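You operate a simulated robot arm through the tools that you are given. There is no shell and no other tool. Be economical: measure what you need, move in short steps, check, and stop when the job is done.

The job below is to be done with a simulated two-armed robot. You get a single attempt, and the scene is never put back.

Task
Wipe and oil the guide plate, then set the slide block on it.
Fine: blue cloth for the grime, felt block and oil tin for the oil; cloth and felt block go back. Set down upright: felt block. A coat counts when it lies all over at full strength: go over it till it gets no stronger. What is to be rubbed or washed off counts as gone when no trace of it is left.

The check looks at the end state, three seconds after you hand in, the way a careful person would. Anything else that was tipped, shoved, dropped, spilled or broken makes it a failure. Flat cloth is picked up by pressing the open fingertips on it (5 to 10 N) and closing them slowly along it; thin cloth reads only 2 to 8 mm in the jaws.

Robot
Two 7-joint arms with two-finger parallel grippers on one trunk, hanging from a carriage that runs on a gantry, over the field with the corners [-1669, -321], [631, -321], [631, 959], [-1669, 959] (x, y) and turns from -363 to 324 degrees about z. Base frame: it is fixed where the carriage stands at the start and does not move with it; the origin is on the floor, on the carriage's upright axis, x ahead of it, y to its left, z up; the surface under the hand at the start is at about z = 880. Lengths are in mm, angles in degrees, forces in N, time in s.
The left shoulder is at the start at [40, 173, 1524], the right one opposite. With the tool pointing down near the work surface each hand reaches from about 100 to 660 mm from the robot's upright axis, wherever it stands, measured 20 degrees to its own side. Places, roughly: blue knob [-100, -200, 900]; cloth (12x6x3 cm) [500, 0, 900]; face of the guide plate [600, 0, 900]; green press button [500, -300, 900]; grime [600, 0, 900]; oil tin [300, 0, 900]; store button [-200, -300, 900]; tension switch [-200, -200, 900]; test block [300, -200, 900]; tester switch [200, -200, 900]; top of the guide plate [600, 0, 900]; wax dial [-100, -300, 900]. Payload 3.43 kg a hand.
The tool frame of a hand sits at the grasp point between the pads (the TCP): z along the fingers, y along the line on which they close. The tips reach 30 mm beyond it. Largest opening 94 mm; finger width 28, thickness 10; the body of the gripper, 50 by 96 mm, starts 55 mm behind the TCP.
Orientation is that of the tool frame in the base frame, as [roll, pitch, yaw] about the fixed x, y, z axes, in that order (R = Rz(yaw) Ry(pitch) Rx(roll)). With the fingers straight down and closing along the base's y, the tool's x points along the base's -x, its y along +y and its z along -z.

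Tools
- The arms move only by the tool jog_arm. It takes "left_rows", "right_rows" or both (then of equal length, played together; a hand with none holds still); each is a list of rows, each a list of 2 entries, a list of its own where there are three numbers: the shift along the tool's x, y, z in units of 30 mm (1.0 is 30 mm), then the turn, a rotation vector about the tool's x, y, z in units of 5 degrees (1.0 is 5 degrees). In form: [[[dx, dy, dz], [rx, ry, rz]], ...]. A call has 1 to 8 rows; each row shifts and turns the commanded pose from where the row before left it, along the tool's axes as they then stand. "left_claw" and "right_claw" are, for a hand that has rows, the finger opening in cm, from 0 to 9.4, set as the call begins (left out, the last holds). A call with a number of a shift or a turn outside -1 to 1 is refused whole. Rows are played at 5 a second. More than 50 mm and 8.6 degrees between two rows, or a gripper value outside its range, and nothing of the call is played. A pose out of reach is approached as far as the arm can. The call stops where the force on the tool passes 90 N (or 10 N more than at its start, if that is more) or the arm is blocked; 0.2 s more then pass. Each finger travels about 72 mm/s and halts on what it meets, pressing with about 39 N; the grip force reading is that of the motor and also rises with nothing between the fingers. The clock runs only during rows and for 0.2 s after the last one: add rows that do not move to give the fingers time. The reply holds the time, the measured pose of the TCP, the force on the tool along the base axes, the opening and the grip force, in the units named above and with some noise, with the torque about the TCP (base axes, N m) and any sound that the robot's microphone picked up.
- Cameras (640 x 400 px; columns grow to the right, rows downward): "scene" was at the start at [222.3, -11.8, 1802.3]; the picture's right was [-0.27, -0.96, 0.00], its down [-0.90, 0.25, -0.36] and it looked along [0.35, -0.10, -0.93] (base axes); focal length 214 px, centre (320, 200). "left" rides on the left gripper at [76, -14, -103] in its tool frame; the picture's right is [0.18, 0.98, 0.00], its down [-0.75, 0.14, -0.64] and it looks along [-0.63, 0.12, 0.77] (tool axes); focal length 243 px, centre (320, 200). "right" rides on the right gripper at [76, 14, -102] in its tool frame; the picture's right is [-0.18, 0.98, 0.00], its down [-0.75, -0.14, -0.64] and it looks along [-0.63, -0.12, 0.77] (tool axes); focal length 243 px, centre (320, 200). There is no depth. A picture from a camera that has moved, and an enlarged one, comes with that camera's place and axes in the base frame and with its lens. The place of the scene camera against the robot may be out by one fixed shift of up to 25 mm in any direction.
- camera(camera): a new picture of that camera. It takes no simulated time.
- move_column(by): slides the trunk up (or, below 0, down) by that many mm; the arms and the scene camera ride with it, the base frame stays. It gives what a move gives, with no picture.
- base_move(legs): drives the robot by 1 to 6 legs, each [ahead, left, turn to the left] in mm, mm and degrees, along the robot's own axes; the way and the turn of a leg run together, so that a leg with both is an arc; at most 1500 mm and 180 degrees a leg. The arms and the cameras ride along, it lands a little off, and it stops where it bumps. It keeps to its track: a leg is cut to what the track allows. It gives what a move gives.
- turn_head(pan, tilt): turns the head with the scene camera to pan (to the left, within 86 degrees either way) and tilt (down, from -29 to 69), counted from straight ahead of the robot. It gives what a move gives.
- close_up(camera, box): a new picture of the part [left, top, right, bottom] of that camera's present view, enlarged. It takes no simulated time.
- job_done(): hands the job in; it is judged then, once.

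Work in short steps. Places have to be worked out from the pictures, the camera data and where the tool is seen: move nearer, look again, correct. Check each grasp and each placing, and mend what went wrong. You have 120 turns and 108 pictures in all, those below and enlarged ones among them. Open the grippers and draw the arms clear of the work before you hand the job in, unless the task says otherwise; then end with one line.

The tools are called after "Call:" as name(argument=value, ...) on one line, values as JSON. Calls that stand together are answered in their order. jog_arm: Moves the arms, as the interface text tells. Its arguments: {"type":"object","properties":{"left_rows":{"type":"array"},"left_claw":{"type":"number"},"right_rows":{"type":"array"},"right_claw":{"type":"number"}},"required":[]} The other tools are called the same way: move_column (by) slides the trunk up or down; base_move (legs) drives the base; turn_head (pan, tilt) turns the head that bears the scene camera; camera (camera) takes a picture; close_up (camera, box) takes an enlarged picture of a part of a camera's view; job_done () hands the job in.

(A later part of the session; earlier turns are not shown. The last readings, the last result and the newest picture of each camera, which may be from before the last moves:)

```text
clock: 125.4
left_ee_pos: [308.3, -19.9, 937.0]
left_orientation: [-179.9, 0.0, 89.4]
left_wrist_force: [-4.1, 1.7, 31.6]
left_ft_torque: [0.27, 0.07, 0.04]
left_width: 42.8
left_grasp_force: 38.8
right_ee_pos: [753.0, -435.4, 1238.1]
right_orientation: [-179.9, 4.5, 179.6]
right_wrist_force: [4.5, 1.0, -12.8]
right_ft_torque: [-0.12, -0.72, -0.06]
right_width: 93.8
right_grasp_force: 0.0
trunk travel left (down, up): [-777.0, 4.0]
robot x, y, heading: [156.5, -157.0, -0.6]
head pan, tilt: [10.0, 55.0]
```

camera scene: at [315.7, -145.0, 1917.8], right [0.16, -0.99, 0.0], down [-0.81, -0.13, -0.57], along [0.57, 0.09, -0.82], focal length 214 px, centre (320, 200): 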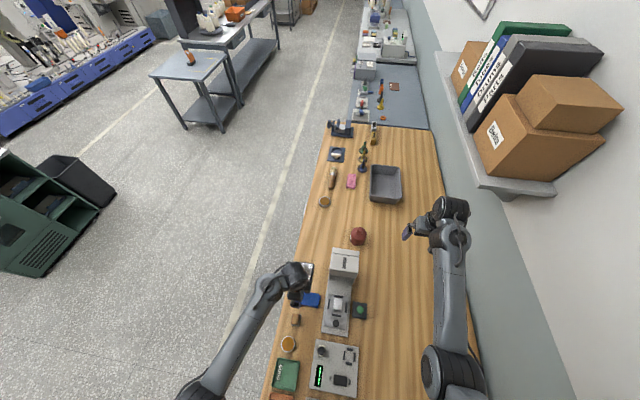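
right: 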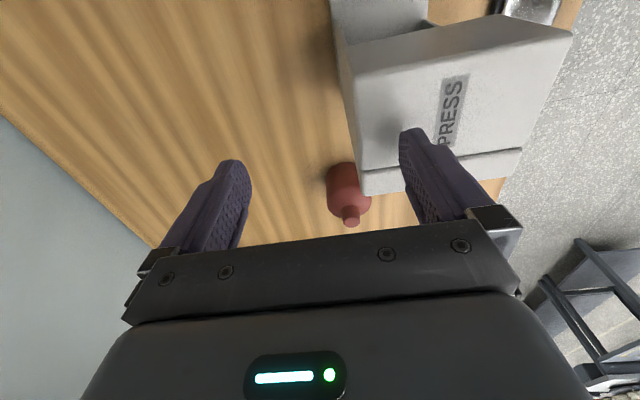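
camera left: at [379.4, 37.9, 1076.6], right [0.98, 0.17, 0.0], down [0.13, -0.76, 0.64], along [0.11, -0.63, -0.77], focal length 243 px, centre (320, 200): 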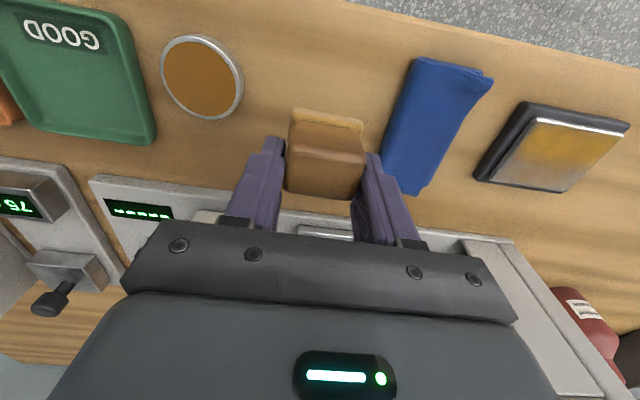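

Contact made. I hold briefly, lift and look at the felt's colour.

Call:
jog_arm(left_rows=[[[0, 0, 0], [0, 0, 0]], [[0, 0, 0], [0, 0, 0]], [[0, 0, -0.5], [0, 0, 0]], [[0, 0, -0.8], [0, 0, 0]], [[0, 0, 0], [0, 0, 0]]])

Call:
close_up(camera="left", box=[230, 70, 410, 220])

```text
clock: 126.6
left_ee_pos: [308.2, -20.9, 974.7]
left_orientation: [-179.9, -0.1, 89.4]
left_wrist_force: [0.1, -0.4, -0.7]
left_ft_torque: [0.0, 0.03, -0.04]
left_width: 43.2
left_grasp_force: 39.0
right_ee_pos: [755.1, -435.7, 1238.7]
right_orientation: [-179.9, 4.4, 179.5]
right_wrist_force: [3.5, 1.0, -12.2]
right_ft_torque: [-0.2, -0.74, -0.05]
right_width: 93.8
right_grasp_force: 0.0
trunk travel left (down, up): [-777.0, 4.0]
robot x, y, heading: [155.6, -159.8, -0.5]
head pan, tilt: [10.0, 55.0]
```

```text
2.67 times, centred on (320, 145) of left
camera zoom: at [293.7, 55.8, 1078.4], right [0.98, 0.17, 0.0], down [0.13, -0.76, 0.64], along [0.11, -0.63, -0.77], focal length 647 px, centre (320, 347)
```

zoom: 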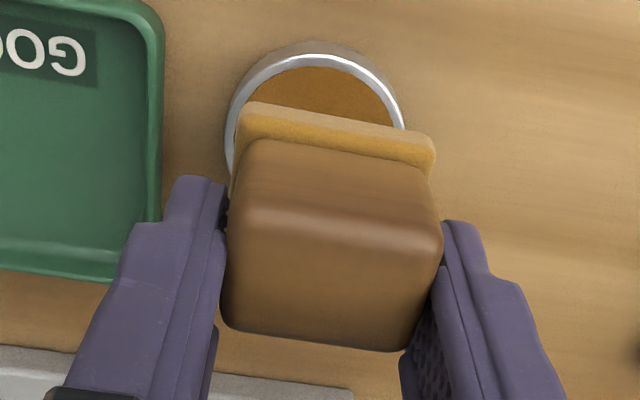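

Loaded. Over to the plate (contact expected at TCP ≈ 940).

Call:
jog_arm(left_rows=[[[0, 0.6, 0], [0, 0, 0]], [[0, 0.9, 0], [0, 0, 0]], [[0, 0.9, 0], [0, 0, 0]], [[0, 0.9, 0], [0, 0, 0]], [[0, 0.9, 0], [0, 0, 0]], [[0, 0.9, 0], [0, 0, 0]], [[0, 0.9, 0], [0, 0, 0]], [[-0.2, 0.9, 0], [0, 0, 0]]])

Call:
jog_arm(left_rows=[[[-0.15, 0.9, 0], [0, 0, 0]], [[-0.1, 0.9, 0], [0, 0, 0]], [[0, 0.7, 0.3], [0, 0, 0]], [[0, 0, 0.5], [0, 0, 0]], [[0, 0, 0.3], [0, 0, 0]], [[0, 0, 0], [0, 0, 0]]])

Call:
jog_arm(left_rows=[[[0, 0, 0.05], [0, 0, 0]], [[0, 0, 0], [0, 0, 0]]])

```text
clock: 128.4
left_ee_pos: [513.4, -29.1, 976.7]
left_orientation: [-179.9, 0.0, 89.5]
left_wrist_force: [-0.6, 0.2, 0.2]
left_ft_torque: [-0.02, -0.01, 0.01]
left_width: 42.5
left_grasp_force: 39.3
right_ee_pos: [754.4, -436.1, 1239.6]
right_orientation: [-179.8, 4.5, 179.6]
right_wrist_force: [4.9, 1.5, -12.0]
right_ft_torque: [-0.13, -0.67, -0.08]
right_width: 93.9
right_grasp_force: 0.1
trunk travel left (down, up): [-777.0, 4.0]
robot x, y, heading: [156.7, -158.3, -0.5]
head pan, tilt: [10.0, 55.0]
```

```text
clock: 129.8
left_ee_pos: [590.0, -37.6, 941.7]
left_orientation: [-179.9, 0.0, 89.4]
left_wrist_force: [-0.1, -0.2, -0.8]
left_ft_torque: [0.0, -0.02, -0.03]
left_width: 42.9
left_grasp_force: 38.9
right_ee_pos: [754.3, -436.6, 1238.9]
right_orientation: [-179.9, 4.5, 179.6]
right_wrist_force: [4.2, -0.4, -12.3]
right_ft_torque: [-0.13, -0.77, -0.06]
right_width: 94.0
right_grasp_force: 0.1
trunk travel left (down, up): [-777.0, 4.0]
robot x, y, heading: [160.2, -159.6, -0.8]
head pan, tilt: [10.0, 55.0]
```

```text
clock: 130.4
left_ee_pos: [590.6, -36.7, 940.5]
left_orientation: [-179.8, -0.1, 89.4]
left_wrist_force: [-0.6, 0.0, -0.1]
left_ft_torque: [0.0, -0.01, -0.01]
left_width: 43.2
left_grasp_force: 38.8
right_ee_pos: [754.1, -436.7, 1238.9]
right_orientation: [-179.9, 4.4, 179.5]
right_wrist_force: [4.2, 0.9, -12.6]
right_ft_torque: [-0.15, -0.69, -0.09]
right_width: 93.9
right_grasp_force: 0.1
trunk travel left (down, up): [-777.0, 4.0]
robot x, y, heading: [158.3, -156.0, -0.4]
head pan, tilt: [10.0, 55.0]
```

Call:
jog_arm(left_rows=[[[0, 0, 0.05], [0, 0, 0]], [[0, 0, 0], [0, 0, 0]]])

Call:
jog_arm(left_rows=[[[0, 0, 0.03], [0, 0, 0]], [[0, 0, 0], [0, 0, 0]]])

```text
clock: 131.0
left_ee_pos: [589.6, -36.4, 939.6]
left_orientation: [180.0, -0.1, 89.3]
left_wrist_force: [-5.8, 2.3, 18.5]
left_ft_torque: [0.3, -0.01, 0.04]
left_width: 43.0
left_grasp_force: 39.0
right_ee_pos: [753.7, -435.5, 1240.1]
right_orientation: [-179.9, 4.5, 179.5]
right_wrist_force: [4.2, 0.1, -12.1]
right_ft_torque: [-0.17, -0.68, -0.03]
right_width: 93.9
right_grasp_force: 0.1
trunk travel left (down, up): [-777.0, 4.0]
robot x, y, heading: [157.5, -159.7, -0.6]
head pan, tilt: [10.0, 55.0]
```

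```text
clock: 131.6
left_ee_pos: [590.8, -37.8, 939.5]
left_orientation: [-180.0, 0.0, 89.4]
left_wrist_force: [-12.5, 1.9, 39.4]
left_ft_torque: [0.44, 0.19, 0.11]
left_width: 42.8
left_grasp_force: 38.9
right_ee_pos: [754.3, -436.0, 1238.2]
right_orientation: [-179.9, 4.5, 179.6]
right_wrist_force: [4.3, 1.3, -12.3]
right_ft_torque: [-0.15, -0.71, -0.09]
right_width: 94.0
right_grasp_force: 0.1
trunk travel left (down, up): [-777.0, 4.0]
robot x, y, heading: [155.9, -160.6, -0.5]
head pan, tilt: [10.0, 55.0]
```

39 N with the centroid toward +y; I tilt slightly to press the −y side, ease off, and rub there first.

Call:
jog_arm(left_rows=[[[-0.2, 0, -0.03], [0, 0.15, 0]], [[0, 0.35, 0], [0, 0, 0]], [[0, 0.35, 0], [0, 0, 0]], [[0, -0.5, 0], [0, 0, 0]], [[0, -0.5, 0], [0, 0, 0]], [[0, -0.4, 0], [0, 0, 0]], [[0, 0.5, 0], [0, 0, 0]], [[0, 0.2, 0], [0, 0, 0]]])

Call:
jog_arm(left_rows=[[[0.2, 0.3, 0], [0, 0, 0]], [[0, 0.4, 0], [0, 0, 0]], [[0.2, -0.5, 0], [0, 0, 0]], [[0, -0.5, 0], [0, 0, 0]], [[-0.3, -0.4, 0], [0, 0, 0]], [[0, 0.5, 0], [0, 0, 0]], [[0, 0.2, 0], [0, 0, 0]], [[0, 0, 0], [0, 0, 0]]])

```text
clock: 133.4
left_ee_pos: [587.4, -43.6, 939.6]
left_orientation: [-179.8, -0.8, 89.2]
left_wrist_force: [-13.3, 0.1, 30.9]
left_ft_torque: [-0.12, 0.18, -0.08]
left_width: 42.9
left_grasp_force: 38.8
right_ee_pos: [752.7, -435.9, 1238.6]
right_orientation: [-179.9, 4.5, 179.6]
right_wrist_force: [4.3, 0.7, -13.0]
right_ft_torque: [-0.15, -0.73, -0.12]
right_width: 93.8
right_grasp_force: 0.1
trunk travel left (down, up): [-777.0, 4.0]
robot x, y, heading: [159.8, -162.5, -0.6]
head pan, tilt: [10.0, 55.0]
```

```text
clock: 135.2
left_ee_pos: [587.9, -40.0, 939.9]
left_orientation: [-179.9, -0.8, 89.3]
left_wrist_force: [-7.2, -0.6, 18.6]
left_ft_torque: [-0.14, 0.14, -0.06]
left_width: 42.9
left_grasp_force: 39.2
right_ee_pos: [753.6, -436.1, 1239.8]
right_orientation: [-179.9, 4.5, 179.7]
right_wrist_force: [4.3, 0.4, -12.5]
right_ft_torque: [-0.18, -0.74, -0.08]
right_width: 94.0
right_grasp_force: 0.1
trunk travel left (down, up): [-777.0, 4.0]
robot x, y, heading: [155.8, -156.5, -0.6]
head pan, tilt: [10.0, 55.0]
```

Good contact. More strokes covering the ends and the +y side.

Call:
jog_arm(left_rows=[[[-0.1, -0.4, 0], [0, 0, 0]], [[0, -0.35, 0], [0, 0, 0]], [[0.4, 0, 0], [0, 0, 0]], [[0.3, 0, 0], [0, 0, 0]], [[0, 0.5, 0], [0, 0, 0]], [[0, 0.5, 0], [0, 0, 0]], [[0, 0.5, 0], [0, 0, 0]], [[-0.4, 0, 0], [0, 0, 0]]])

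Call:
jog_arm(left_rows=[[[-0.3, 0, 0], [0, 0, 0]], [[0, -0.5, 0], [0, 0, 0]], [[0, -0.5, 0], [0, 0, 0]], [[0.3, -0.4, 0], [0, 0, 0]], [[0, 0.5, 0], [0, 0, 0]], [[0, 0.5, 0], [0, 0, 0]], [[0, 0.4, 0], [0, 0, 0]], [[0, -0.7, -0.2], [0, 0, 0]]])

Call:
jog_arm(left_rows=[[[0, 0, -0.5], [0, 0, 0]], [[0, 0, -0.7], [0, 0, 0]], [[0, -0.9, 0], [0, 0, 0]], [[0, -0.9, 0], [0, 0, 0]], [[0, -0.9, 0], [0, 0, 0]], [[0, 0, 0], [0, 0, 0]]])

Call:
close_up(camera="left", box=[280, 60, 540, 220])

```text
clock: 137.0
left_ee_pos: [612.5, -35.1, 940.7]
left_orientation: [-180.0, -0.8, 89.4]
left_wrist_force: [0.9, 2.3, 7.4]
left_ft_torque: [-0.02, -0.03, 0.04]
left_width: 42.6
left_grasp_force: 38.5
right_ee_pos: [754.6, -436.0, 1239.0]
right_orientation: [-179.9, 4.5, 179.6]
right_wrist_force: [4.3, 0.6, -13.1]
right_ft_torque: [-0.16, -0.73, -0.04]
right_width: 94.0
right_grasp_force: 0.1
trunk travel left (down, up): [-777.0, 4.0]
robot x, y, heading: [153.7, -157.9, -0.5]
head pan, tilt: [10.0, 55.0]
```

```text
clock: 138.8
left_ee_pos: [591.4, -33.2, 944.3]
left_orientation: [-179.9, -0.8, 89.5]
left_wrist_force: [0.6, 0.3, 0.4]
left_ft_torque: [-0.01, 0.04, -0.03]
left_width: 42.7
left_grasp_force: 39.2
right_ee_pos: [753.2, -436.1, 1237.7]
right_orientation: [-179.9, 4.5, 179.6]
right_wrist_force: [4.2, 0.5, -12.5]
right_ft_torque: [-0.18, -0.76, -0.11]
right_width: 94.0
right_grasp_force: 0.0
trunk travel left (down, up): [-777.0, 4.0]
robot x, y, heading: [157.1, -158.6, -0.7]
head pan, tilt: [10.0, 55.0]
```

```text
clock: 140.2
left_ee_pos: [510.4, -33.4, 981.9]
left_orientation: [-179.9, -0.8, 89.4]
left_wrist_force: [0.3, -0.5, -0.5]
left_ft_torque: [-0.02, 0.01, 0.01]
left_width: 42.9
left_grasp_force: 39.4
right_ee_pos: [754.7, -437.3, 1238.8]
right_orientation: [-179.9, 4.4, 179.6]
right_wrist_force: [4.6, 0.6, -12.9]
right_ft_torque: [-0.19, -0.67, -0.08]
right_width: 94.2
right_grasp_force: 0.0
trunk travel left (down, up): [-777.0, 4.0]
robot x, y, heading: [156.1, -162.4, -0.6]
head pan, tilt: [10.0, 55.0]
```

```text
2.46 times, centred on (410, 140) of left
camera zoom: at [495.9, 42.1, 1085.4], right [0.98, 0.17, 0.0], down [0.13, -0.76, 0.63], along [0.11, -0.62, -0.78], focal length 597 px, centre (98, 348)
```

zoom: 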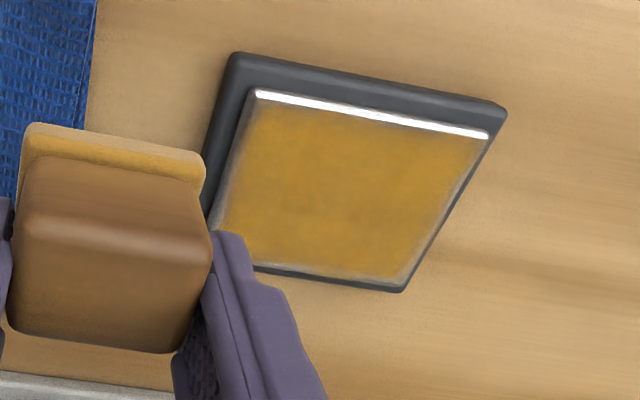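

Nearly complete; edges are still paler. I re-dip and make another pass reaching beyond all edges.

Call:
jog_arm(left_rows=[[[0, -0.9, 0], [0, -0.15, 0]], [[0, -0.95, 0], [0, 0, 0]], [[0.1, -0.95, 0], [0, 0, 0]], [[0.1, -0.95, 0], [0, 0, 0]], [[0.15, -0.95, 0], [0, 0, 0]], [[0.1, -0.95, 0], [0, 0, 0]], [[0, -0.95, 0], [0, 0, 0]], [[0, -0.18, 0], [0, 0, 0]]])

Call:
jog_arm(left_rows=[[[0, 0, 0.6], [0, 0, 0]], [[0, 0, 0.6], [0, 0, 0]], [[0, 0, 0.22], [0, 0, 0]], [[0, 0, 0], [0, 0, 0]]])

Call:
jog_arm(left_rows=[[[0, 0, 0.08], [0, 0, 0]], [[0, 0, 0], [0, 0, 0]]])

```text
clock: 142.0
left_ee_pos: [305.0, -18.3, 981.6]
left_orientation: [-179.9, 0.1, 89.4]
left_wrist_force: [-0.7, 0.9, -1.3]
left_ft_torque: [0.04, -0.02, 0.03]
left_width: 43.1
left_grasp_force: 38.8
right_ee_pos: [754.6, -435.6, 1240.3]
right_orientation: [-179.9, 4.5, 179.7]
right_wrist_force: [3.9, 0.3, -13.5]
right_ft_torque: [-0.15, -0.7, -0.08]
right_width: 94.0
right_grasp_force: 0.0
trunk travel left (down, up): [-777.0, 4.0]
robot x, y, heading: [157.5, -155.8, -0.2]
head pan, tilt: [10.0, 55.0]
```

```text
clock: 143.0
left_ee_pos: [306.6, -17.9, 938.2]
left_orientation: [-179.9, 0.0, 89.4]
left_wrist_force: [0.2, 0.2, -0.7]
left_ft_torque: [0.0, 0.01, -0.02]
left_width: 42.7
left_grasp_force: 39.4
right_ee_pos: [753.7, -434.9, 1239.0]
right_orientation: [-179.9, 4.6, 179.5]
right_wrist_force: [4.8, 0.7, -12.4]
right_ft_torque: [-0.13, -0.76, -0.07]
right_width: 94.0
right_grasp_force: 0.1
trunk travel left (down, up): [-777.0, 4.0]
robot x, y, heading: [156.0, -158.1, -0.8]
head pan, tilt: [10.0, 55.0]
```

```text
clock: 143.6
left_ee_pos: [307.1, -18.6, 937.2]
left_orientation: [-179.8, -0.1, 89.3]
left_wrist_force: [-1.6, 1.9, 20.5]
left_ft_torque: [0.26, 0.06, 0.01]
left_width: 42.9
left_grasp_force: 39.2
right_ee_pos: [753.3, -435.2, 1237.7]
right_orientation: [-180.0, 4.6, 179.6]
right_wrist_force: [4.7, 1.0, -13.5]
right_ft_torque: [-0.16, -0.73, -0.1]
right_width: 93.9
right_grasp_force: 0.0
trunk travel left (down, up): [-777.0, 4.0]
robot x, y, heading: [154.9, -159.8, -0.6]
head pan, tilt: [10.0, 55.0]
```

Dipped at 20 N. I lift and return over the plate, with the same slight tilt as before.

Call:
jog_arm(left_rows=[[[0, 0, 0], [0, 0, 0]], [[0, 0, -0.5], [0, 0, 0]], [[0, 0, -0.8], [0, 0, 0]], [[0, 0.9, 0], [0, 0.15, 0]], [[0, 0.95, 0], [0, 0, 0]], [[0, 0.95, 0], [0, 0, 0]], [[0, 0.95, 0], [0, 0, 0]], [[-0.1, 0.95, 0], [0, 0, 0]]])

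Call:
jog_arm(left_rows=[[[-0.1, 0.95, 0], [0, 0, 0]], [[-0.1, 0.95, 0], [0, 0, 0]], [[-0.1, 0.95, 0], [0, 0, 0]], [[0, 0.95, 0], [0, 0, 0]], [[0, 0.9, 0.3], [0, 0, 0]], [[0, 0, 0.5], [0, 0, 0]], [[0, 0, 0.35], [0, 0, 0]], [[0, 0, 0], [0, 0, 0]]])

Call:
jog_arm(left_rows=[[[0, 0, 0.05], [0, 0, 0]], [[0, 0, 0], [0, 0, 0]]])

```text
clock: 145.4
left_ee_pos: [448.7, -24.1, 975.4]
left_orientation: [-179.9, -0.8, 89.4]
left_wrist_force: [0.5, 0.2, 0.1]
left_ft_torque: [-0.04, 0.0, -0.02]
left_width: 42.8
left_grasp_force: 39.3
right_ee_pos: [754.3, -437.4, 1239.8]
right_orientation: [-179.8, 4.5, 179.7]
right_wrist_force: [4.8, -0.4, -13.3]
right_ft_torque: [-0.16, -0.69, -0.08]
right_width: 94.0
right_grasp_force: 0.0
trunk travel left (down, up): [-777.0, 4.0]
robot x, y, heading: [158.0, -162.6, -0.4]
head pan, tilt: [10.0, 55.0]
```

```text
clock: 147.2
left_ee_pos: [589.7, -32.6, 939.9]
left_orientation: [-179.9, -0.8, 89.4]
left_wrist_force: [-1.3, 0.9, 2.8]
left_ft_torque: [0.0, 0.0, 0.0]
left_width: 42.8
left_grasp_force: 38.8
right_ee_pos: [754.3, -436.6, 1238.0]
right_orientation: [-179.8, 4.5, 179.6]
right_wrist_force: [3.0, 0.8, -12.3]
right_ft_torque: [-0.19, -0.72, -0.07]
right_width: 93.9
right_grasp_force: 0.1
trunk travel left (down, up): [-777.0, 4.0]
robot x, y, heading: [155.8, -153.1, -0.6]
head pan, tilt: [10.0, 55.0]
```

```text
clock: 147.8
left_ee_pos: [588.9, -33.4, 940.1]
left_orientation: [-180.0, -0.7, 89.4]
left_wrist_force: [-5.2, 2.6, 23.7]
left_ft_torque: [-0.04, 0.12, 0.0]
left_width: 43.0
left_grasp_force: 39.0
right_ee_pos: [753.6, -434.8, 1238.7]
right_orientation: [180.0, 4.5, 179.6]
right_wrist_force: [4.6, 0.2, -13.0]
right_ft_torque: [-0.12, -0.71, -0.06]
right_width: 93.8
right_grasp_force: 0.0
trunk travel left (down, up): [-777.0, 4.0]
robot x, y, heading: [153.1, -164.7, -0.5]
head pan, tilt: [10.0, 55.0]
```

24 N, balanced. Now a perimeter pass followed by inner strokes.

Call:
jog_arm(left_rows=[[[-0.45, 0, 0], [0, 0, 0]], [[0, 0.45, 0], [0, 0, 0]], [[0, 0.45, 0], [0, 0, 0]], [[0.45, 0, 0], [0, 0, 0]], [[0.45, 0, 0], [0, 0, 0]], [[0, -0.6, 0], [0, 0, 0]], [[0, -0.6, 0], [0, 0, 0]], [[0, -0.6, 0], [0, 0, 0]]])

Call:
jog_arm(left_rows=[[[-0.45, 0, 0], [0, 0, 0]], [[-0.45, 0, 0], [0, 0, 0]], [[0, 0.6, 0], [0, 0, 0]], [[0, 0.6, 0], [0, 0, 0]], [[0, 0.6, 0], [0, 0, 0]], [[0.45, -0.4, 0], [0, 0, 0]], [[0, -0.5, 0], [0, 0, 0]], [[0, -0.8, 0], [0, 0, 0]]])

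Call:
jog_arm(left_rows=[[[-0.45, 0, 0.02], [0, 0, 0]], [[0.45, 0, 0], [0, 0, 0]], [[0.45, 0, 0], [0, 0, 0]], [[0, 0.6, 0], [0, 0, 0]], [[0, 0.6, 0], [0, 0, 0]], [[0, 0.55, 0], [0, 0, 0]], [[-0.45, 0, 0], [0, 0, 0]], [[-0.45, 0, 0], [0, 0, 0]]])

```text
clock: 149.6
left_ee_pos: [561.9, -17.8, 940.6]
left_orientation: [-179.8, -0.9, 89.4]
left_wrist_force: [2.5, 1.2, 12.4]
left_ft_torque: [-0.06, -0.22, 0.02]
left_width: 42.9
left_grasp_force: 38.2
right_ee_pos: [756.4, -436.1, 1239.9]
right_orientation: [-179.8, 4.6, 179.6]
right_wrist_force: [4.7, 0.0, -13.6]
right_ft_torque: [-0.16, -0.74, -0.11]
right_width: 93.8
right_grasp_force: 0.1
trunk travel left (down, up): [-777.0, 4.0]
robot x, y, heading: [157.2, -161.7, -0.4]
head pan, tilt: [10.0, 55.0]
```

```text
clock: 151.4
left_ee_pos: [566.1, -32.4, 940.1]
left_orientation: [-179.9, -0.8, 89.4]
left_wrist_force: [4.6, 1.6, 19.7]
left_ft_torque: [-0.05, -0.19, 0.02]
left_width: 42.9
left_grasp_force: 39.2
right_ee_pos: [755.5, -434.9, 1239.6]
right_orientation: [-179.9, 4.5, 179.6]
right_wrist_force: [4.1, 0.9, -13.5]
right_ft_torque: [-0.14, -0.69, -0.09]
right_width: 93.9
right_grasp_force: 0.1
trunk travel left (down, up): [-777.0, 4.0]
robot x, y, heading: [156.1, -161.9, -0.5]
head pan, tilt: [10.0, 55.0]
```

```text
clock: 153.2
left_ee_pos: [619.8, -46.9, 938.8]
left_orientation: [-180.0, -0.8, 89.3]
left_wrist_force: [2.5, 4.3, 16.8]
left_ft_torque: [0.13, 0.03, -0.02]
left_width: 43.0
left_grasp_force: 39.1
right_ee_pos: [755.4, -435.5, 1237.7]
right_orientation: [-179.9, 4.6, 179.6]
right_wrist_force: [4.2, 0.2, -12.9]
right_ft_torque: [-0.15, -0.69, -0.1]
right_width: 94.0
right_grasp_force: 0.0
trunk travel left (down, up): [-777.0, 4.0]
robot x, y, heading: [156.6, -160.4, -0.4]
head pan, tilt: [10.0, 55.0]
```

Call:
jog_arm(left_rows=[[[0, -0.6, 0], [0, 0, 0]], [[0, -0.6, 0], [0, 0, 0]], [[0, -0.6, 0], [0, 0, 0]], [[0.3, 0.4, 0], [0, 0, 0]], [[0.2, 0.5, 0], [0, 0, 0]], [[-0.2, -0.3, 0], [0, 0, 0]], [[0, 0, -0.5], [0, 0, 0]], [[0, 0, -0.7], [0, 0, 0]]])

Call:
jog_arm(left_rows=[[[0, -0.9, 0], [0, 0, 0]], [[0, -0.9, 0], [0, 0, 0]], [[0, -0.9, 0], [0, 0, 0]], [[0, 0, 0], [0, 0, 0]]])

Call:
close_up(camera="left", box=[330, 60, 570, 220])

```text
clock: 155.0
left_ee_pos: [580.4, -36.6, 972.2]
left_orientation: [-179.8, -1.0, 89.5]
left_wrist_force: [0.0, -0.5, -0.4]
left_ft_torque: [0.0, 0.02, -0.01]
left_width: 42.7
left_grasp_force: 38.2
right_ee_pos: [753.9, -436.7, 1238.5]
right_orientation: [-179.9, 4.5, 179.6]
right_wrist_force: [4.4, 0.9, -12.8]
right_ft_torque: [-0.16, -0.74, -0.06]
right_width: 94.0
right_grasp_force: 0.0
trunk travel left (down, up): [-777.0, 4.0]
robot x, y, heading: [154.7, -158.5, -0.6]
head pan, tilt: [10.0, 55.0]
```

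```text
clock: 156.0
left_ee_pos: [498.8, -37.0, 975.0]
left_orientation: [180.0, -0.9, 89.4]
left_wrist_force: [0.3, 0.7, -0.5]
left_ft_torque: [0.0, 0.01, 0.0]
left_width: 42.9
left_grasp_force: 39.0
right_ee_pos: [753.1, -435.7, 1238.9]
right_orientation: [-179.9, 4.5, 179.6]
right_wrist_force: [4.4, -0.2, -12.2]
right_ft_torque: [-0.17, -0.66, -0.07]
right_width: 93.9
right_grasp_force: 0.1
trunk travel left (down, up): [-777.0, 4.0]
robot x, y, heading: [156.4, -160.9, -0.5]
head pan, tilt: [10.0, 55.0]
```

```text
2.50 times, centred on (450, 140) of left
camera zoom: at [484.4, 36.6, 1079.9], right [0.98, 0.17, 0.0], down [0.13, -0.76, 0.63], along [0.11, -0.62, -0.78], focal length 606 px, centre (-5, 350)
```

zoom: 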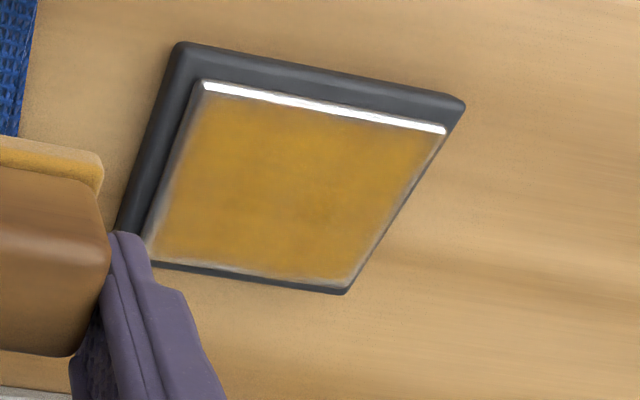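

Even coat now except slight fringe; one more pass with the remaining oil to see if it gets any stronger.

Call:
jog_arm(left_rows=[[[0, 0.9, 0], [0, 0, 0]], [[0, 0.9, 0], [0, 0, 0]], [[0, 0.9, 0], [0, 0, 0]], [[0, 0.3, 0.4], [0, 0, 0]], [[0, 0, 0.5], [0, 0, 0]], [[0, 0, 0.27], [0, 0, 0]], [[0, 0, 0.06], [0, 0, 0]], [[0, 0, 0], [0, 0, 0]]])

```text
clock: 157.8
left_ee_pos: [590.1, -37.0, 939.0]
left_orientation: [-179.9, -0.7, 89.2]
left_wrist_force: [-14.9, 1.8, 44.3]
left_ft_torque: [0.11, 0.37, 0.01]
left_width: 42.9
left_grasp_force: 38.7
right_ee_pos: [754.3, -435.6, 1240.0]
right_orientation: [-179.9, 4.4, 179.7]
right_wrist_force: [3.6, 0.9, -12.6]
right_ft_torque: [-0.16, -0.72, -0.05]
right_width: 94.0
right_grasp_force: 0.0
trunk travel left (down, up): [-777.0, 4.0]
robot x, y, heading: [157.1, -159.4, -0.2]
head pan, tilt: [10.0, 55.0]
```

Call:
jog_arm(left_rows=[[[-0.3, 0, -0.03], [0, 0, 0]], [[0, 0.45, 0], [0, 0, 0]], [[0, 0.45, 0], [0, 0, 0]], [[0.45, 0, 0], [0, 0, 0]], [[0.45, 0, 0], [0, 0, 0]], [[0, -0.6, 0], [0, 0, 0]], [[0, -0.6, 0], [0, 0, 0]], [[0, -0.6, 0], [0, 0, 0]]])

Call:
jog_arm(left_rows=[[[-0.45, 0, 0], [0, 0, 0]], [[-0.45, 0, 0], [0, 0, 0]], [[0, 0.6, 0], [0, 0, 0]], [[0, 0.6, 0], [0, 0, 0]], [[0, 0.6, 0], [0, 0, 0]], [[0.45, -0.4, 0], [0, 0, 0]], [[0, -0.5, 0], [0, 0, 0]], [[0, -0.8, 0], [0, 0, 0]]])

Call:
jog_arm(left_rows=[[[0.2, 0.5, 0], [0, 0, 0]], [[0, 0.4, 0], [0, 0, 0]], [[0, 0, -0.5], [0, 0, 0]], [[0, 0, -0.7], [0, 0, 0]], [[0, -0.9, 0], [0, 0, 0]], [[0, -0.9, 0], [0, 0, 0]], [[0, -0.9, 0], [0, 0, 0]], [[0, 0, 0], [0, 0, 0]]])

Call:
close_up(camera="left", box=[330, 60, 570, 220])

```text
clock: 159.6
left_ee_pos: [566.3, -17.4, 939.5]
left_orientation: [179.9, -0.8, 89.3]
left_wrist_force: [6.4, 0.5, 21.7]
left_ft_torque: [-0.03, -0.29, 0.0]
left_width: 42.6
left_grasp_force: 38.6
right_ee_pos: [756.4, -434.8, 1239.8]
right_orientation: [-179.9, 4.7, 179.5]
right_wrist_force: [4.4, 0.9, -12.5]
right_ft_torque: [-0.16, -0.74, -0.09]
right_width: 94.0
right_grasp_force: 0.0
trunk travel left (down, up): [-777.0, 4.0]
robot x, y, heading: [153.7, -160.8, -0.5]
head pan, tilt: [10.0, 55.0]
```

```text
clock: 161.4
left_ee_pos: [565.9, -32.2, 937.1]
left_orientation: [-179.9, -0.8, 89.4]
left_wrist_force: [-0.8, 0.2, -0.7]
left_ft_torque: [0.0, -0.02, 0.0]
left_width: 43.1
left_grasp_force: 39.4
right_ee_pos: [754.9, -437.2, 1237.6]
right_orientation: [-179.9, 4.4, 179.6]
right_wrist_force: [4.2, 0.7, -12.9]
right_ft_torque: [-0.18, -0.74, -0.07]
right_width: 94.3
right_grasp_force: 0.0
trunk travel left (down, up): [-777.0, 4.0]
robot x, y, heading: [155.7, -156.9, -0.6]
head pan, tilt: [10.0, 55.0]
```

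```text
clock: 163.2
left_ee_pos: [511.6, -26.8, 974.4]
left_orientation: [-179.8, -0.7, 89.4]
left_wrist_force: [0.7, 0.9, -0.6]
left_ft_torque: [-0.02, 0.0, 0.01]
left_width: 43.1
left_grasp_force: 38.5
right_ee_pos: [753.4, -436.5, 1238.9]
right_orientation: [-179.9, 4.6, 179.5]
right_wrist_force: [4.7, -0.5, -13.2]
right_ft_torque: [-0.11, -0.66, -0.08]
right_width: 94.0
right_grasp_force: 0.0
trunk travel left (down, up): [-777.0, 4.0]
robot x, y, heading: [153.5, -160.5, -0.5]
head pan, tilt: [10.0, 55.0]
```

```text
2.50 times, centred on (450, 140) of left
camera zoom: at [497.8, 49.0, 1078.9], right [0.98, 0.17, 0.0], down [0.13, -0.76, 0.63], along [0.11, -0.62, -0.78], focal length 606 px, centre (-5, 350)
```

zoom: 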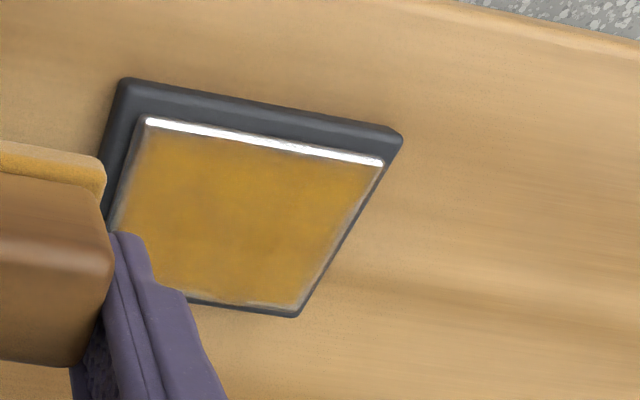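

No stronger: the coat is full. I return the felt block to its home at (393,-39), levelled.

Call:
jog_arm(left_rows=[[[-0.1, -0.8, 0], [0, -0.15, 0]], [[-0.1, -0.8, 0], [0, 0, 0]], [[-0.1, -0.8, 0], [0, 0, 0]], [[-0.1, -0.8, 0], [0, 0, 0]], [[0, -0.74, 0], [0, 0, 0]], [[0, 0, 0.8], [0, 0, 0]], [[0, 0, 0.7], [0, 0, 0]], [[0, 0, 0], [0, 0, 0]]])

Call:
camera(camera="left")

```text
clock: 165.0
left_ee_pos: [394.8, -37.5, 930.5]
left_orientation: [-179.9, -0.1, 89.3]
left_wrist_force: [-0.7, -0.7, -0.3]
left_ft_torque: [-0.02, 0.04, 0.0]
left_width: 43.0
left_grasp_force: 39.0
right_ee_pos: [753.2, -435.9, 1237.5]
right_orientation: [-179.8, 4.5, 179.7]
right_wrist_force: [4.2, 0.0, -12.5]
right_ft_torque: [-0.15, -0.67, -0.09]
right_width: 94.1
right_grasp_force: 0.0
trunk travel left (down, up): [-777.0, 4.0]
robot x, y, heading: [154.0, -161.2, -0.5]
head pan, tilt: [10.0, 55.0]
```

```text
45 pictures are left
camera left: at [380.0, 38.8, 1033.1], right [0.98, 0.17, 0.0], down [0.13, -0.76, 0.64], along [0.11, -0.63, -0.77], focal length 243 px, centre (320, 200)
```

left: 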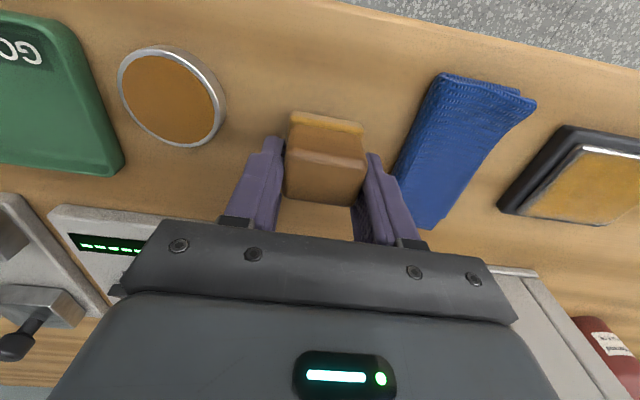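

Lowering the last ~10 mm in fine rows to feel contact.

Call:
jog_arm(left_rows=[[[-0.04, -0.04, 0.15], [0, 0, 0]], [[0, 0, 0.1], [0, 0, 0]], [[0, 0, 0], [0, 0, 0]]])

Call:
jog_arm(left_rows=[[[0, 0, 0.06], [0, 0, 0]], [[0, 0, 0], [0, 0, 0]]])

Call:
jog_arm(left_rows=[[[0, 0, 0.05], [0, 0, 0]], [[0, 0, 0], [0, 0, 0]]])

```text
clock: 165.8
left_ee_pos: [391.8, -38.8, 922.7]
left_orientation: [-179.9, 0.0, 89.4]
left_wrist_force: [0.3, -0.4, 0.6]
left_ft_torque: [-0.02, 0.0, -0.02]
left_width: 43.0
left_grasp_force: 39.3
right_ee_pos: [754.1, -436.5, 1239.1]
right_orientation: [-180.0, 4.4, 179.7]
right_wrist_force: [4.7, 1.0, -12.5]
right_ft_torque: [-0.18, -0.73, -0.07]
right_width: 93.9
right_grasp_force: 0.1
trunk travel left (down, up): [-777.0, 4.0]
robot x, y, heading: [153.7, -158.9, -0.5]
head pan, tilt: [10.0, 55.0]
```

```text
clock: 166.4
left_ee_pos: [392.7, -38.4, 920.2]
left_orientation: [-179.8, 0.0, 89.3]
left_wrist_force: [-0.3, 0.3, -0.6]
left_ft_torque: [-0.04, 0.0, 0.01]
left_width: 43.0
left_grasp_force: 39.0
right_ee_pos: [754.5, -436.1, 1239.9]
right_orientation: [-179.9, 4.5, 179.6]
right_wrist_force: [4.3, 2.0, -12.0]
right_ft_torque: [-0.13, -0.68, -0.1]
right_width: 93.8
right_grasp_force: 0.1
trunk travel left (down, up): [-777.0, 4.0]
robot x, y, heading: [157.1, -157.6, -0.4]
head pan, tilt: [10.0, 55.0]
```

```text
clock: 167.0
left_ee_pos: [392.1, -39.0, 919.0]
left_orientation: [-179.8, 0.0, 89.5]
left_wrist_force: [0.5, -0.1, 0.1]
left_ft_torque: [0.02, -0.02, -0.01]
left_width: 43.0
left_grasp_force: 38.7
right_ee_pos: [754.5, -436.9, 1237.9]
right_orientation: [-179.8, 4.5, 179.5]
right_wrist_force: [4.0, 1.4, -12.4]
right_ft_torque: [-0.13, -0.7, -0.11]
right_width: 94.1
right_grasp_force: 0.1
trunk travel left (down, up): [-777.0, 4.0]
robot x, y, heading: [155.7, -157.5, -0.5]
head pan, tilt: [10.0, 55.0]
```

Call:
jog_arm(left_rows=[[[0, 0, 0.05], [0, 0, 0]], [[0, 0, 0], [0, 0, 0]]])

Call:
jog_arm(left_rows=[[[0, 0, 0.04], [0, 0, 0]], [[0, 0, 0], [0, 0, 0]]])

```text
clock: 167.6
left_ee_pos: [392.8, -39.2, 918.1]
left_orientation: [-179.9, 0.1, 89.4]
left_wrist_force: [-3.8, 1.3, 18.2]
left_ft_torque: [0.48, 0.11, 0.11]
left_width: 43.1
left_grasp_force: 38.7
right_ee_pos: [754.2, -436.1, 1237.9]
right_orientation: [-180.0, 4.5, 179.6]
right_wrist_force: [3.7, 0.6, -12.7]
right_ft_torque: [-0.2, -0.74, -0.07]
right_width: 93.9
right_grasp_force: 0.0
trunk travel left (down, up): [-777.0, 4.0]
robot x, y, heading: [155.6, -160.0, -0.5]
head pan, tilt: [10.0, 55.0]
```

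```text
clock: 168.2
left_ee_pos: [392.8, -38.2, 916.1]
left_orientation: [-179.9, 0.0, 89.5]
left_wrist_force: [-6.2, 0.8, 31.7]
left_ft_torque: [0.42, 0.12, 0.05]
left_width: 43.3
left_grasp_force: 38.8
right_ee_pos: [753.5, -435.1, 1239.5]
right_orientation: [-179.9, 4.5, 179.6]
right_wrist_force: [4.1, 0.2, -13.7]
right_ft_torque: [-0.12, -0.74, -0.08]
right_width: 94.0
right_grasp_force: 0.1
trunk travel left (down, up): [-777.0, 4.0]
robot x, y, heading: [155.9, -157.5, -0.5]
head pan, tilt: [10.0, 55.0]
```

It's on the table. I ease, release, and rise, then look.

Call:
jog_arm(left_claw=5.4, left_rows=[[[0, 0, -0.04], [0, 0, 0]], [[0, 0, 0], [0, 0, 0]], [[0, 0, 0], [0, 0, 0]], [[0, 0, -0.5], [0, 0, 0]], [[0, 0, -1], [0, 0, 0]], [[0, 0, -1], [0, 0, 0]], [[0, 0, -1], [0, 0, 0]], [[0, 0, 0], [0, 0, 0]]])

Call:
camera(camera="left")

```text
clock: 170.0
left_ee_pos: [391.3, -37.4, 1022.5]
left_orientation: [-179.9, -0.1, 89.4]
left_wrist_force: [0.9, 0.1, 1.0]
left_ft_torque: [-0.02, 0.01, 0.01]
left_width: 54.1
left_grasp_force: 0.1
right_ee_pos: [753.6, -435.7, 1239.7]
right_orientation: [-179.9, 4.5, 179.5]
right_wrist_force: [3.8, 0.8, -12.4]
right_ft_torque: [-0.2, -0.7, -0.09]
right_width: 94.0
right_grasp_force: 0.2
trunk travel left (down, up): [-777.0, 4.0]
robot x, y, heading: [158.1, -157.5, -0.5]
head pan, tilt: [10.0, 55.0]
```

```text
44 pictures are left
camera left: at [377.5, 38.3, 1125.9], right [0.98, 0.17, 0.0], down [0.13, -0.76, 0.64], along [0.11, -0.63, -0.77], focal length 243 px, centre (320, 200)
```

left: 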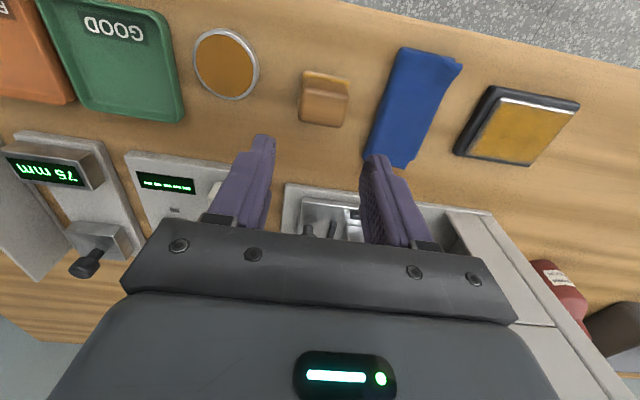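

Cloth and felt block are back, coat intact. Now I view the press-nest block from nearby with the left hand.

Call:
jog_arm(left_rows=[[[0, 0.5, -1], [0, 0, 0]], [[0, 0.5, -1], [0, 0, 0]], [[-0.7, 0.6, -0.5], [0, 0, 0]], [[-0.8, 0.6, 0], [0, 0, 0]], [[-0.8, 0.5, 0], [0, 0, 0]], [[-0.8, 0, 0], [0, 0, 0]], [[-0.5, 0, 0], [0, 0, 0]], [[0, 0, 0], [0, 0, 0]]])

Call:
camera(camera="left")

Call:
camera(camera="scene")

```text
clock: 171.8
left_ee_pos: [472.4, -145.4, 1095.7]
left_orientation: [-180.0, 0.1, 89.5]
left_wrist_force: [0.6, 0.2, -0.2]
left_ft_torque: [-0.02, 0.02, -0.01]
left_width: 54.3
left_grasp_force: 0.0
right_ee_pos: [754.1, -436.3, 1239.0]
right_orientation: [-179.8, 4.5, 179.6]
right_wrist_force: [3.2, 1.2, -13.0]
right_ft_torque: [-0.19, -0.71, -0.09]
right_width: 93.9
right_grasp_force: 0.1
trunk travel left (down, up): [-777.0, 4.0]
robot x, y, heading: [152.3, -160.1, -0.3]
head pan, tilt: [10.0, 55.0]
```

```text
43 pictures are left
camera left: at [457.9, -70.3, 1199.6], right [0.98, 0.17, 0.0], down [0.13, -0.76, 0.64], along [0.11, -0.63, -0.77], focal length 243 px, centre (320, 200)
```

left: 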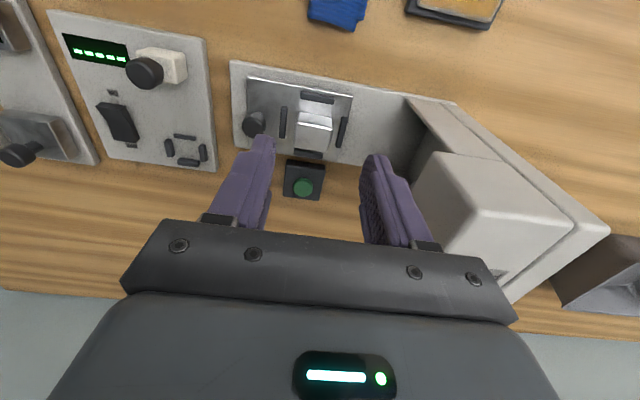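

```text
42 pictures are left
camera scene: at [395.4, -145.1, 1917.8], right [0.17, -0.99, 0.0], down [-0.81, -0.14, -0.57], along [0.57, 0.09, -0.82], focal length 214 px, centre (320, 200)
```

scene: 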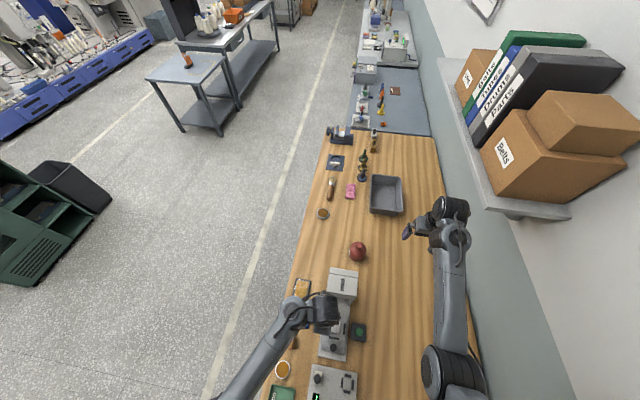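

I enlarge the nest block, and the two blocks by the vise at the bench's far end.

Call:
close_up(camera="left", box=[230, 60, 390, 170])

Call:
close_up(camera="scene", box=[320, 118, 392, 163])

```text
3.64 times, centred on (310, 115) of left
camera zoom: at [457.9, -70.3, 1199.6], right [0.98, 0.17, 0.0], down [0.13, -0.76, 0.64], along [0.11, -0.63, -0.77], focal length 882 px, centre (356, 509)
```

zoom: 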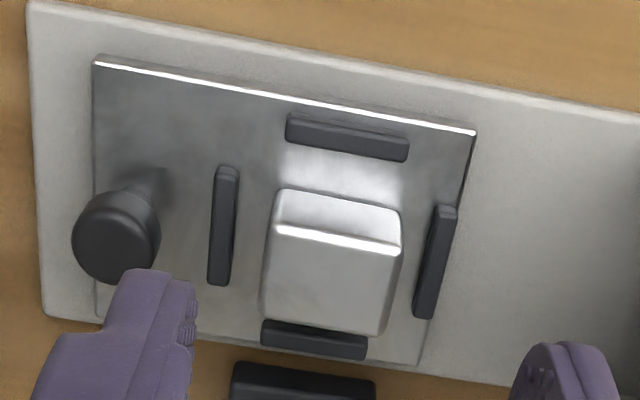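

```text
8.89 times, centred on (356, 140) of scene
camera zoom: at [395.4, -145.1, 1917.8], right [0.17, -0.99, 0.0], down [-0.81, -0.14, -0.57], along [0.57, 0.09, -0.82], focal length 1906 px, centre (0, 729)
```

zoom: 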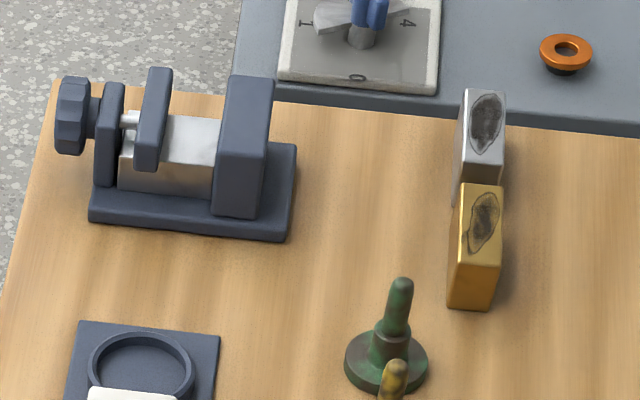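

The nest block is at about (472,-195), 40×30 mm, top ≈ 935; clear gap to the stops. I move above it and lower to a first height.

Call:
jog_arm(left_claw=6.4, left_rows=[[[-0.8, 0, 0], [0, 0, 0]], [[-0.85, 0, 0], [0, 0, 0]], [[0, 0, 0.9], [0, 0, 0]], [[0, 0, 0.9], [0, 0, 0]], [[0, 0, 0.9], [0, 0, 0]], [[0, 0, 0.9], [0, 0, 0]], [[0, 0, 0], [0, 0, 0]]])

Call:
camera(camera="left")

```text
clock: 173.4
left_ee_pos: [472.0, -196.9, 989.6]
left_orientation: [-179.8, 0.1, 89.4]
left_wrist_force: [-0.6, -0.3, -0.6]
left_ft_torque: [0.0, -0.03, 0.0]
left_width: 64.0
left_grasp_force: 0.0
right_ee_pos: [754.3, -436.6, 1239.5]
right_orientation: [-179.7, 4.4, 179.7]
right_wrist_force: [5.2, -0.6, -13.0]
right_ft_torque: [-0.17, -0.72, -0.08]
right_width: 93.7
right_grasp_force: 0.0
trunk travel left (down, up): [-777.0, 4.0]
robot x, y, heading: [159.8, -157.9, -0.3]
head pan, tilt: [10.0, 55.0]
```

```text
39 pictures are left
camera left: at [457.5, -121.0, 1092.1], right [0.98, 0.17, 0.0], down [0.13, -0.76, 0.64], along [0.11, -0.63, -0.77], focal length 243 px, centre (320, 200)
```

left: 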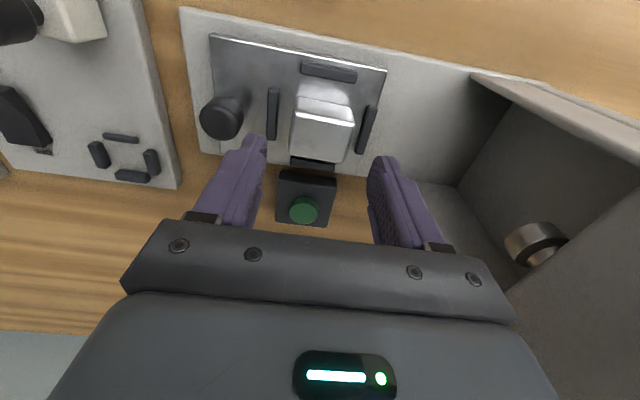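

Top centre computes to (472,-192). I lower with fingers straddling it to TCP ≈ 947.

Call:
jog_arm(left_rows=[[[0.13, 0, 0.5], [0, 0, 0]], [[0, 0, 0.5], [0, 0, 0]], [[0, 0, 0.3], [0, 0, 0]], [[0, 0, 0.1], [0, 0, 0]], [[0, 0, 0], [0, 0, 0]]])

Call:
camera(camera="left")

```text
clock: 174.6
left_ee_pos: [472.1, -192.2, 947.7]
left_orientation: [-179.9, -0.1, 89.4]
left_wrist_force: [0.0, 0.6, -0.6]
left_ft_torque: [0.01, 0.0, -0.01]
left_width: 64.0
left_grasp_force: 0.0
right_ee_pos: [753.7, -436.5, 1238.6]
right_orientation: [-179.8, 4.4, 179.6]
right_wrist_force: [3.9, 0.5, -12.5]
right_ft_torque: [-0.18, -0.72, -0.12]
right_width: 94.2
right_grasp_force: 0.1
trunk travel left (down, up): [-777.0, 4.0]
robot x, y, heading: [157.4, -155.7, -0.7]
head pan, tilt: [10.0, 55.0]
```

```text
38 pictures are left
camera left: at [457.9, -116.3, 1050.2], right [0.98, 0.17, 0.0], down [0.13, -0.76, 0.64], along [0.11, -0.63, -0.77], focal length 243 px, centre (320, 200)
```

left: 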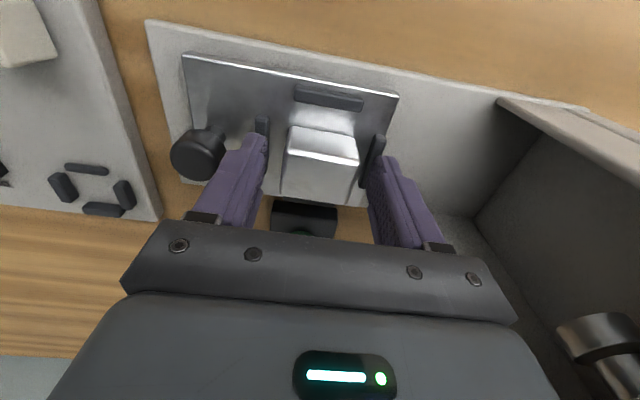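

Fingers flank the block above the stops. I close in stages and check.

Call:
jog_arm(left_claw=4.6, left_rows=[[[0, 0, 0], [0, 0, 0]], [[0, 0, 0], [0, 0, 0]]])

Call:
jog_arm(left_claw=0, left_rows=[[[0, 0, 0], [0, 0, 0]], [[0, 0, 0], [0, 0, 0]], [[0, 0, 0], [0, 0, 0]], [[0, 0, 0], [0, 0, 0]]])

Call:
jog_arm(left_rows=[[[0, 0, -0.1], [0, 0, 0]], [[0, 0, -0.2], [0, 0, 0]], [[0, 0, -0.4], [0, 0, 0]], [[0, 0, -0.5], [0, 0, 0]], [[0, 0, -0.5], [0, 0, 0]], [[0, 0, 0], [0, 0, 0]]])

Call:
camera(camera="left")

```text
clock: 175.2
left_ee_pos: [471.1, -191.8, 947.2]
left_orientation: [-179.9, 0.1, 89.3]
left_wrist_force: [0.4, -0.9, 0.3]
left_ft_torque: [0.04, 0.01, 0.02]
left_width: 46.1
left_grasp_force: 0.1
right_ee_pos: [753.8, -436.5, 1239.0]
right_orientation: [-179.9, 4.5, 179.6]
right_wrist_force: [4.3, 0.8, -13.1]
right_ft_torque: [-0.14, -0.73, -0.1]
right_width: 94.3
right_grasp_force: 0.0
trunk travel left (down, up): [-777.0, 4.0]
robot x, y, heading: [156.4, -157.9, -0.4]
head pan, tilt: [10.0, 55.0]
```

```text
clock: 176.2
left_ee_pos: [472.1, -193.0, 947.1]
left_orientation: [-179.8, 0.0, 89.4]
left_wrist_force: [-1.1, 0.3, 0.6]
left_ft_torque: [0.0, 0.01, 0.04]
left_width: 43.5
left_grasp_force: 39.1
right_ee_pos: [754.2, -437.2, 1238.6]
right_orientation: [-179.9, 4.5, 179.6]
right_wrist_force: [4.4, 0.6, -12.8]
right_ft_torque: [-0.16, -0.72, -0.07]
right_width: 93.9
right_grasp_force: 0.0
trunk travel left (down, up): [-777.0, 4.0]
robot x, y, heading: [159.0, -159.6, -0.6]
head pan, tilt: [10.0, 55.0]
```

```text
clock: 177.6
left_ee_pos: [470.9, -193.4, 998.5]
left_orientation: [-180.0, 0.0, 89.4]
left_wrist_force: [0.2, -0.9, -1.0]
left_ft_torque: [0.0, -0.04, 0.0]
left_width: 42.8
left_grasp_force: 39.2
right_ee_pos: [753.3, -436.1, 1238.5]
right_orientation: [-179.9, 4.5, 179.5]
right_wrist_force: [4.1, 0.8, -12.3]
right_ft_torque: [-0.17, -0.69, -0.07]
right_width: 93.9
right_grasp_force: 0.0
trunk travel left (down, up): [-777.0, 4.0]
robot x, y, heading: [155.4, -158.3, -0.5]
head pan, tilt: [10.0, 55.0]
```

```text
37 pictures are left
camera left: at [456.9, -116.7, 1101.3], right [0.98, 0.17, 0.0], down [0.13, -0.76, 0.64], along [0.11, -0.63, -0.77], focal length 243 px, centre (320, 200)
```

left: 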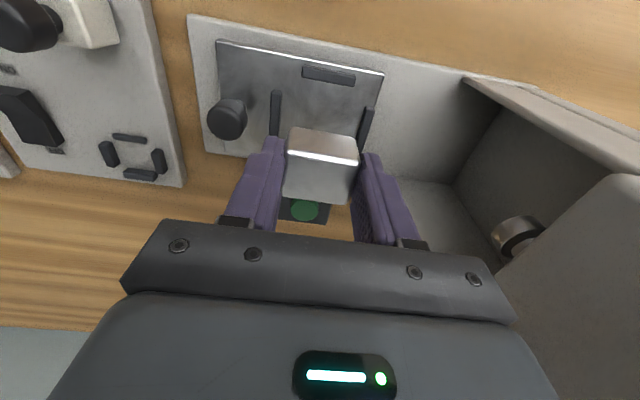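

Held and lifted. I go +y first, away from the press head, then +x to the plate.

Call:
jog_arm(left_rows=[[[0.6, 0, -0.2], [0, 0, 0]], [[0.9, 0, 0], [0, 0, 0]], [[0.9, 0, 0], [0, 0, 0]], [[0.9, 0, 0], [0, 0, 0]], [[0.9, 0, 0], [0, 0, 0]], [[0.9, 0, 0], [0, 0, 0]], [[0.3, 0.6, 0], [0, 0, 0]], [[0, 0.8, 0], [0, 0, 0]]])

Call:
jog_arm(left_rows=[[[0, 0.9, 0], [0, 0, 0]], [[0, 0.9, 0], [0, 0, 0]], [[0, 0.75, 0], [0, 0, 0]], [[0, 0, 0.5], [0, 0, 0]], [[0, 0, 0.4], [0, 0, 0]], [[0, 0, 0], [0, 0, 0]]])

Call:
camera(camera="left")

```text
clock: 179.4
left_ee_pos: [514.5, -31.6, 1004.0]
left_orientation: [-179.9, -0.1, 89.4]
left_wrist_force: [-0.8, -0.9, -2.0]
left_ft_torque: [0.05, 0.01, 0.0]
left_width: 43.1
left_grasp_force: 38.6
right_ee_pos: [754.3, -436.8, 1239.6]
right_orientation: [-179.9, 4.5, 179.6]
right_wrist_force: [4.8, 0.8, -12.0]
right_ft_torque: [-0.17, -0.65, -0.12]
right_width: 94.1
right_grasp_force: 0.0
trunk travel left (down, up): [-777.0, 4.0]
robot x, y, heading: [155.1, -159.3, -0.6]
head pan, tilt: [10.0, 55.0]
```

```text
clock: 180.8
left_ee_pos: [590.7, -33.7, 975.7]
left_orientation: [-179.9, -0.1, 89.3]
left_wrist_force: [0.9, 0.8, -1.1]
left_ft_torque: [0.03, -0.01, -0.03]
left_width: 43.3
left_grasp_force: 38.9
right_ee_pos: [754.3, -437.0, 1238.9]
right_orientation: [-179.8, 4.5, 179.6]
right_wrist_force: [3.6, -0.4, -12.9]
right_ft_torque: [-0.18, -0.71, -0.1]
right_width: 94.3
right_grasp_force: 0.1
trunk travel left (down, up): [-777.0, 4.0]
robot x, y, heading: [154.4, -159.9, -0.5]
head pan, tilt: [10.0, 55.0]
```

```text
36 pictures are left
camera left: at [577.2, 43.6, 1079.2], right [0.98, 0.17, 0.0], down [0.13, -0.76, 0.64], along [0.11, -0.63, -0.77], focal length 243 px, centre (320, 200)
```

left: 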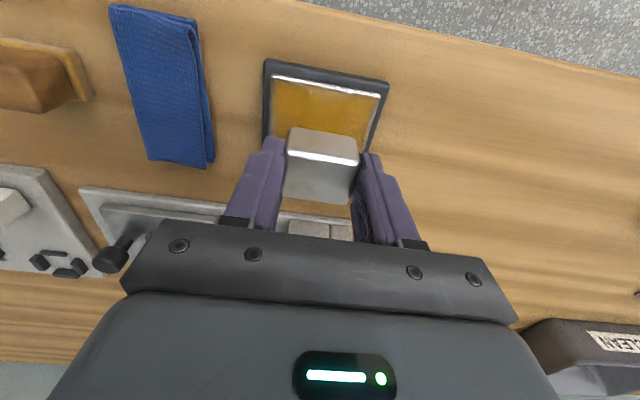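

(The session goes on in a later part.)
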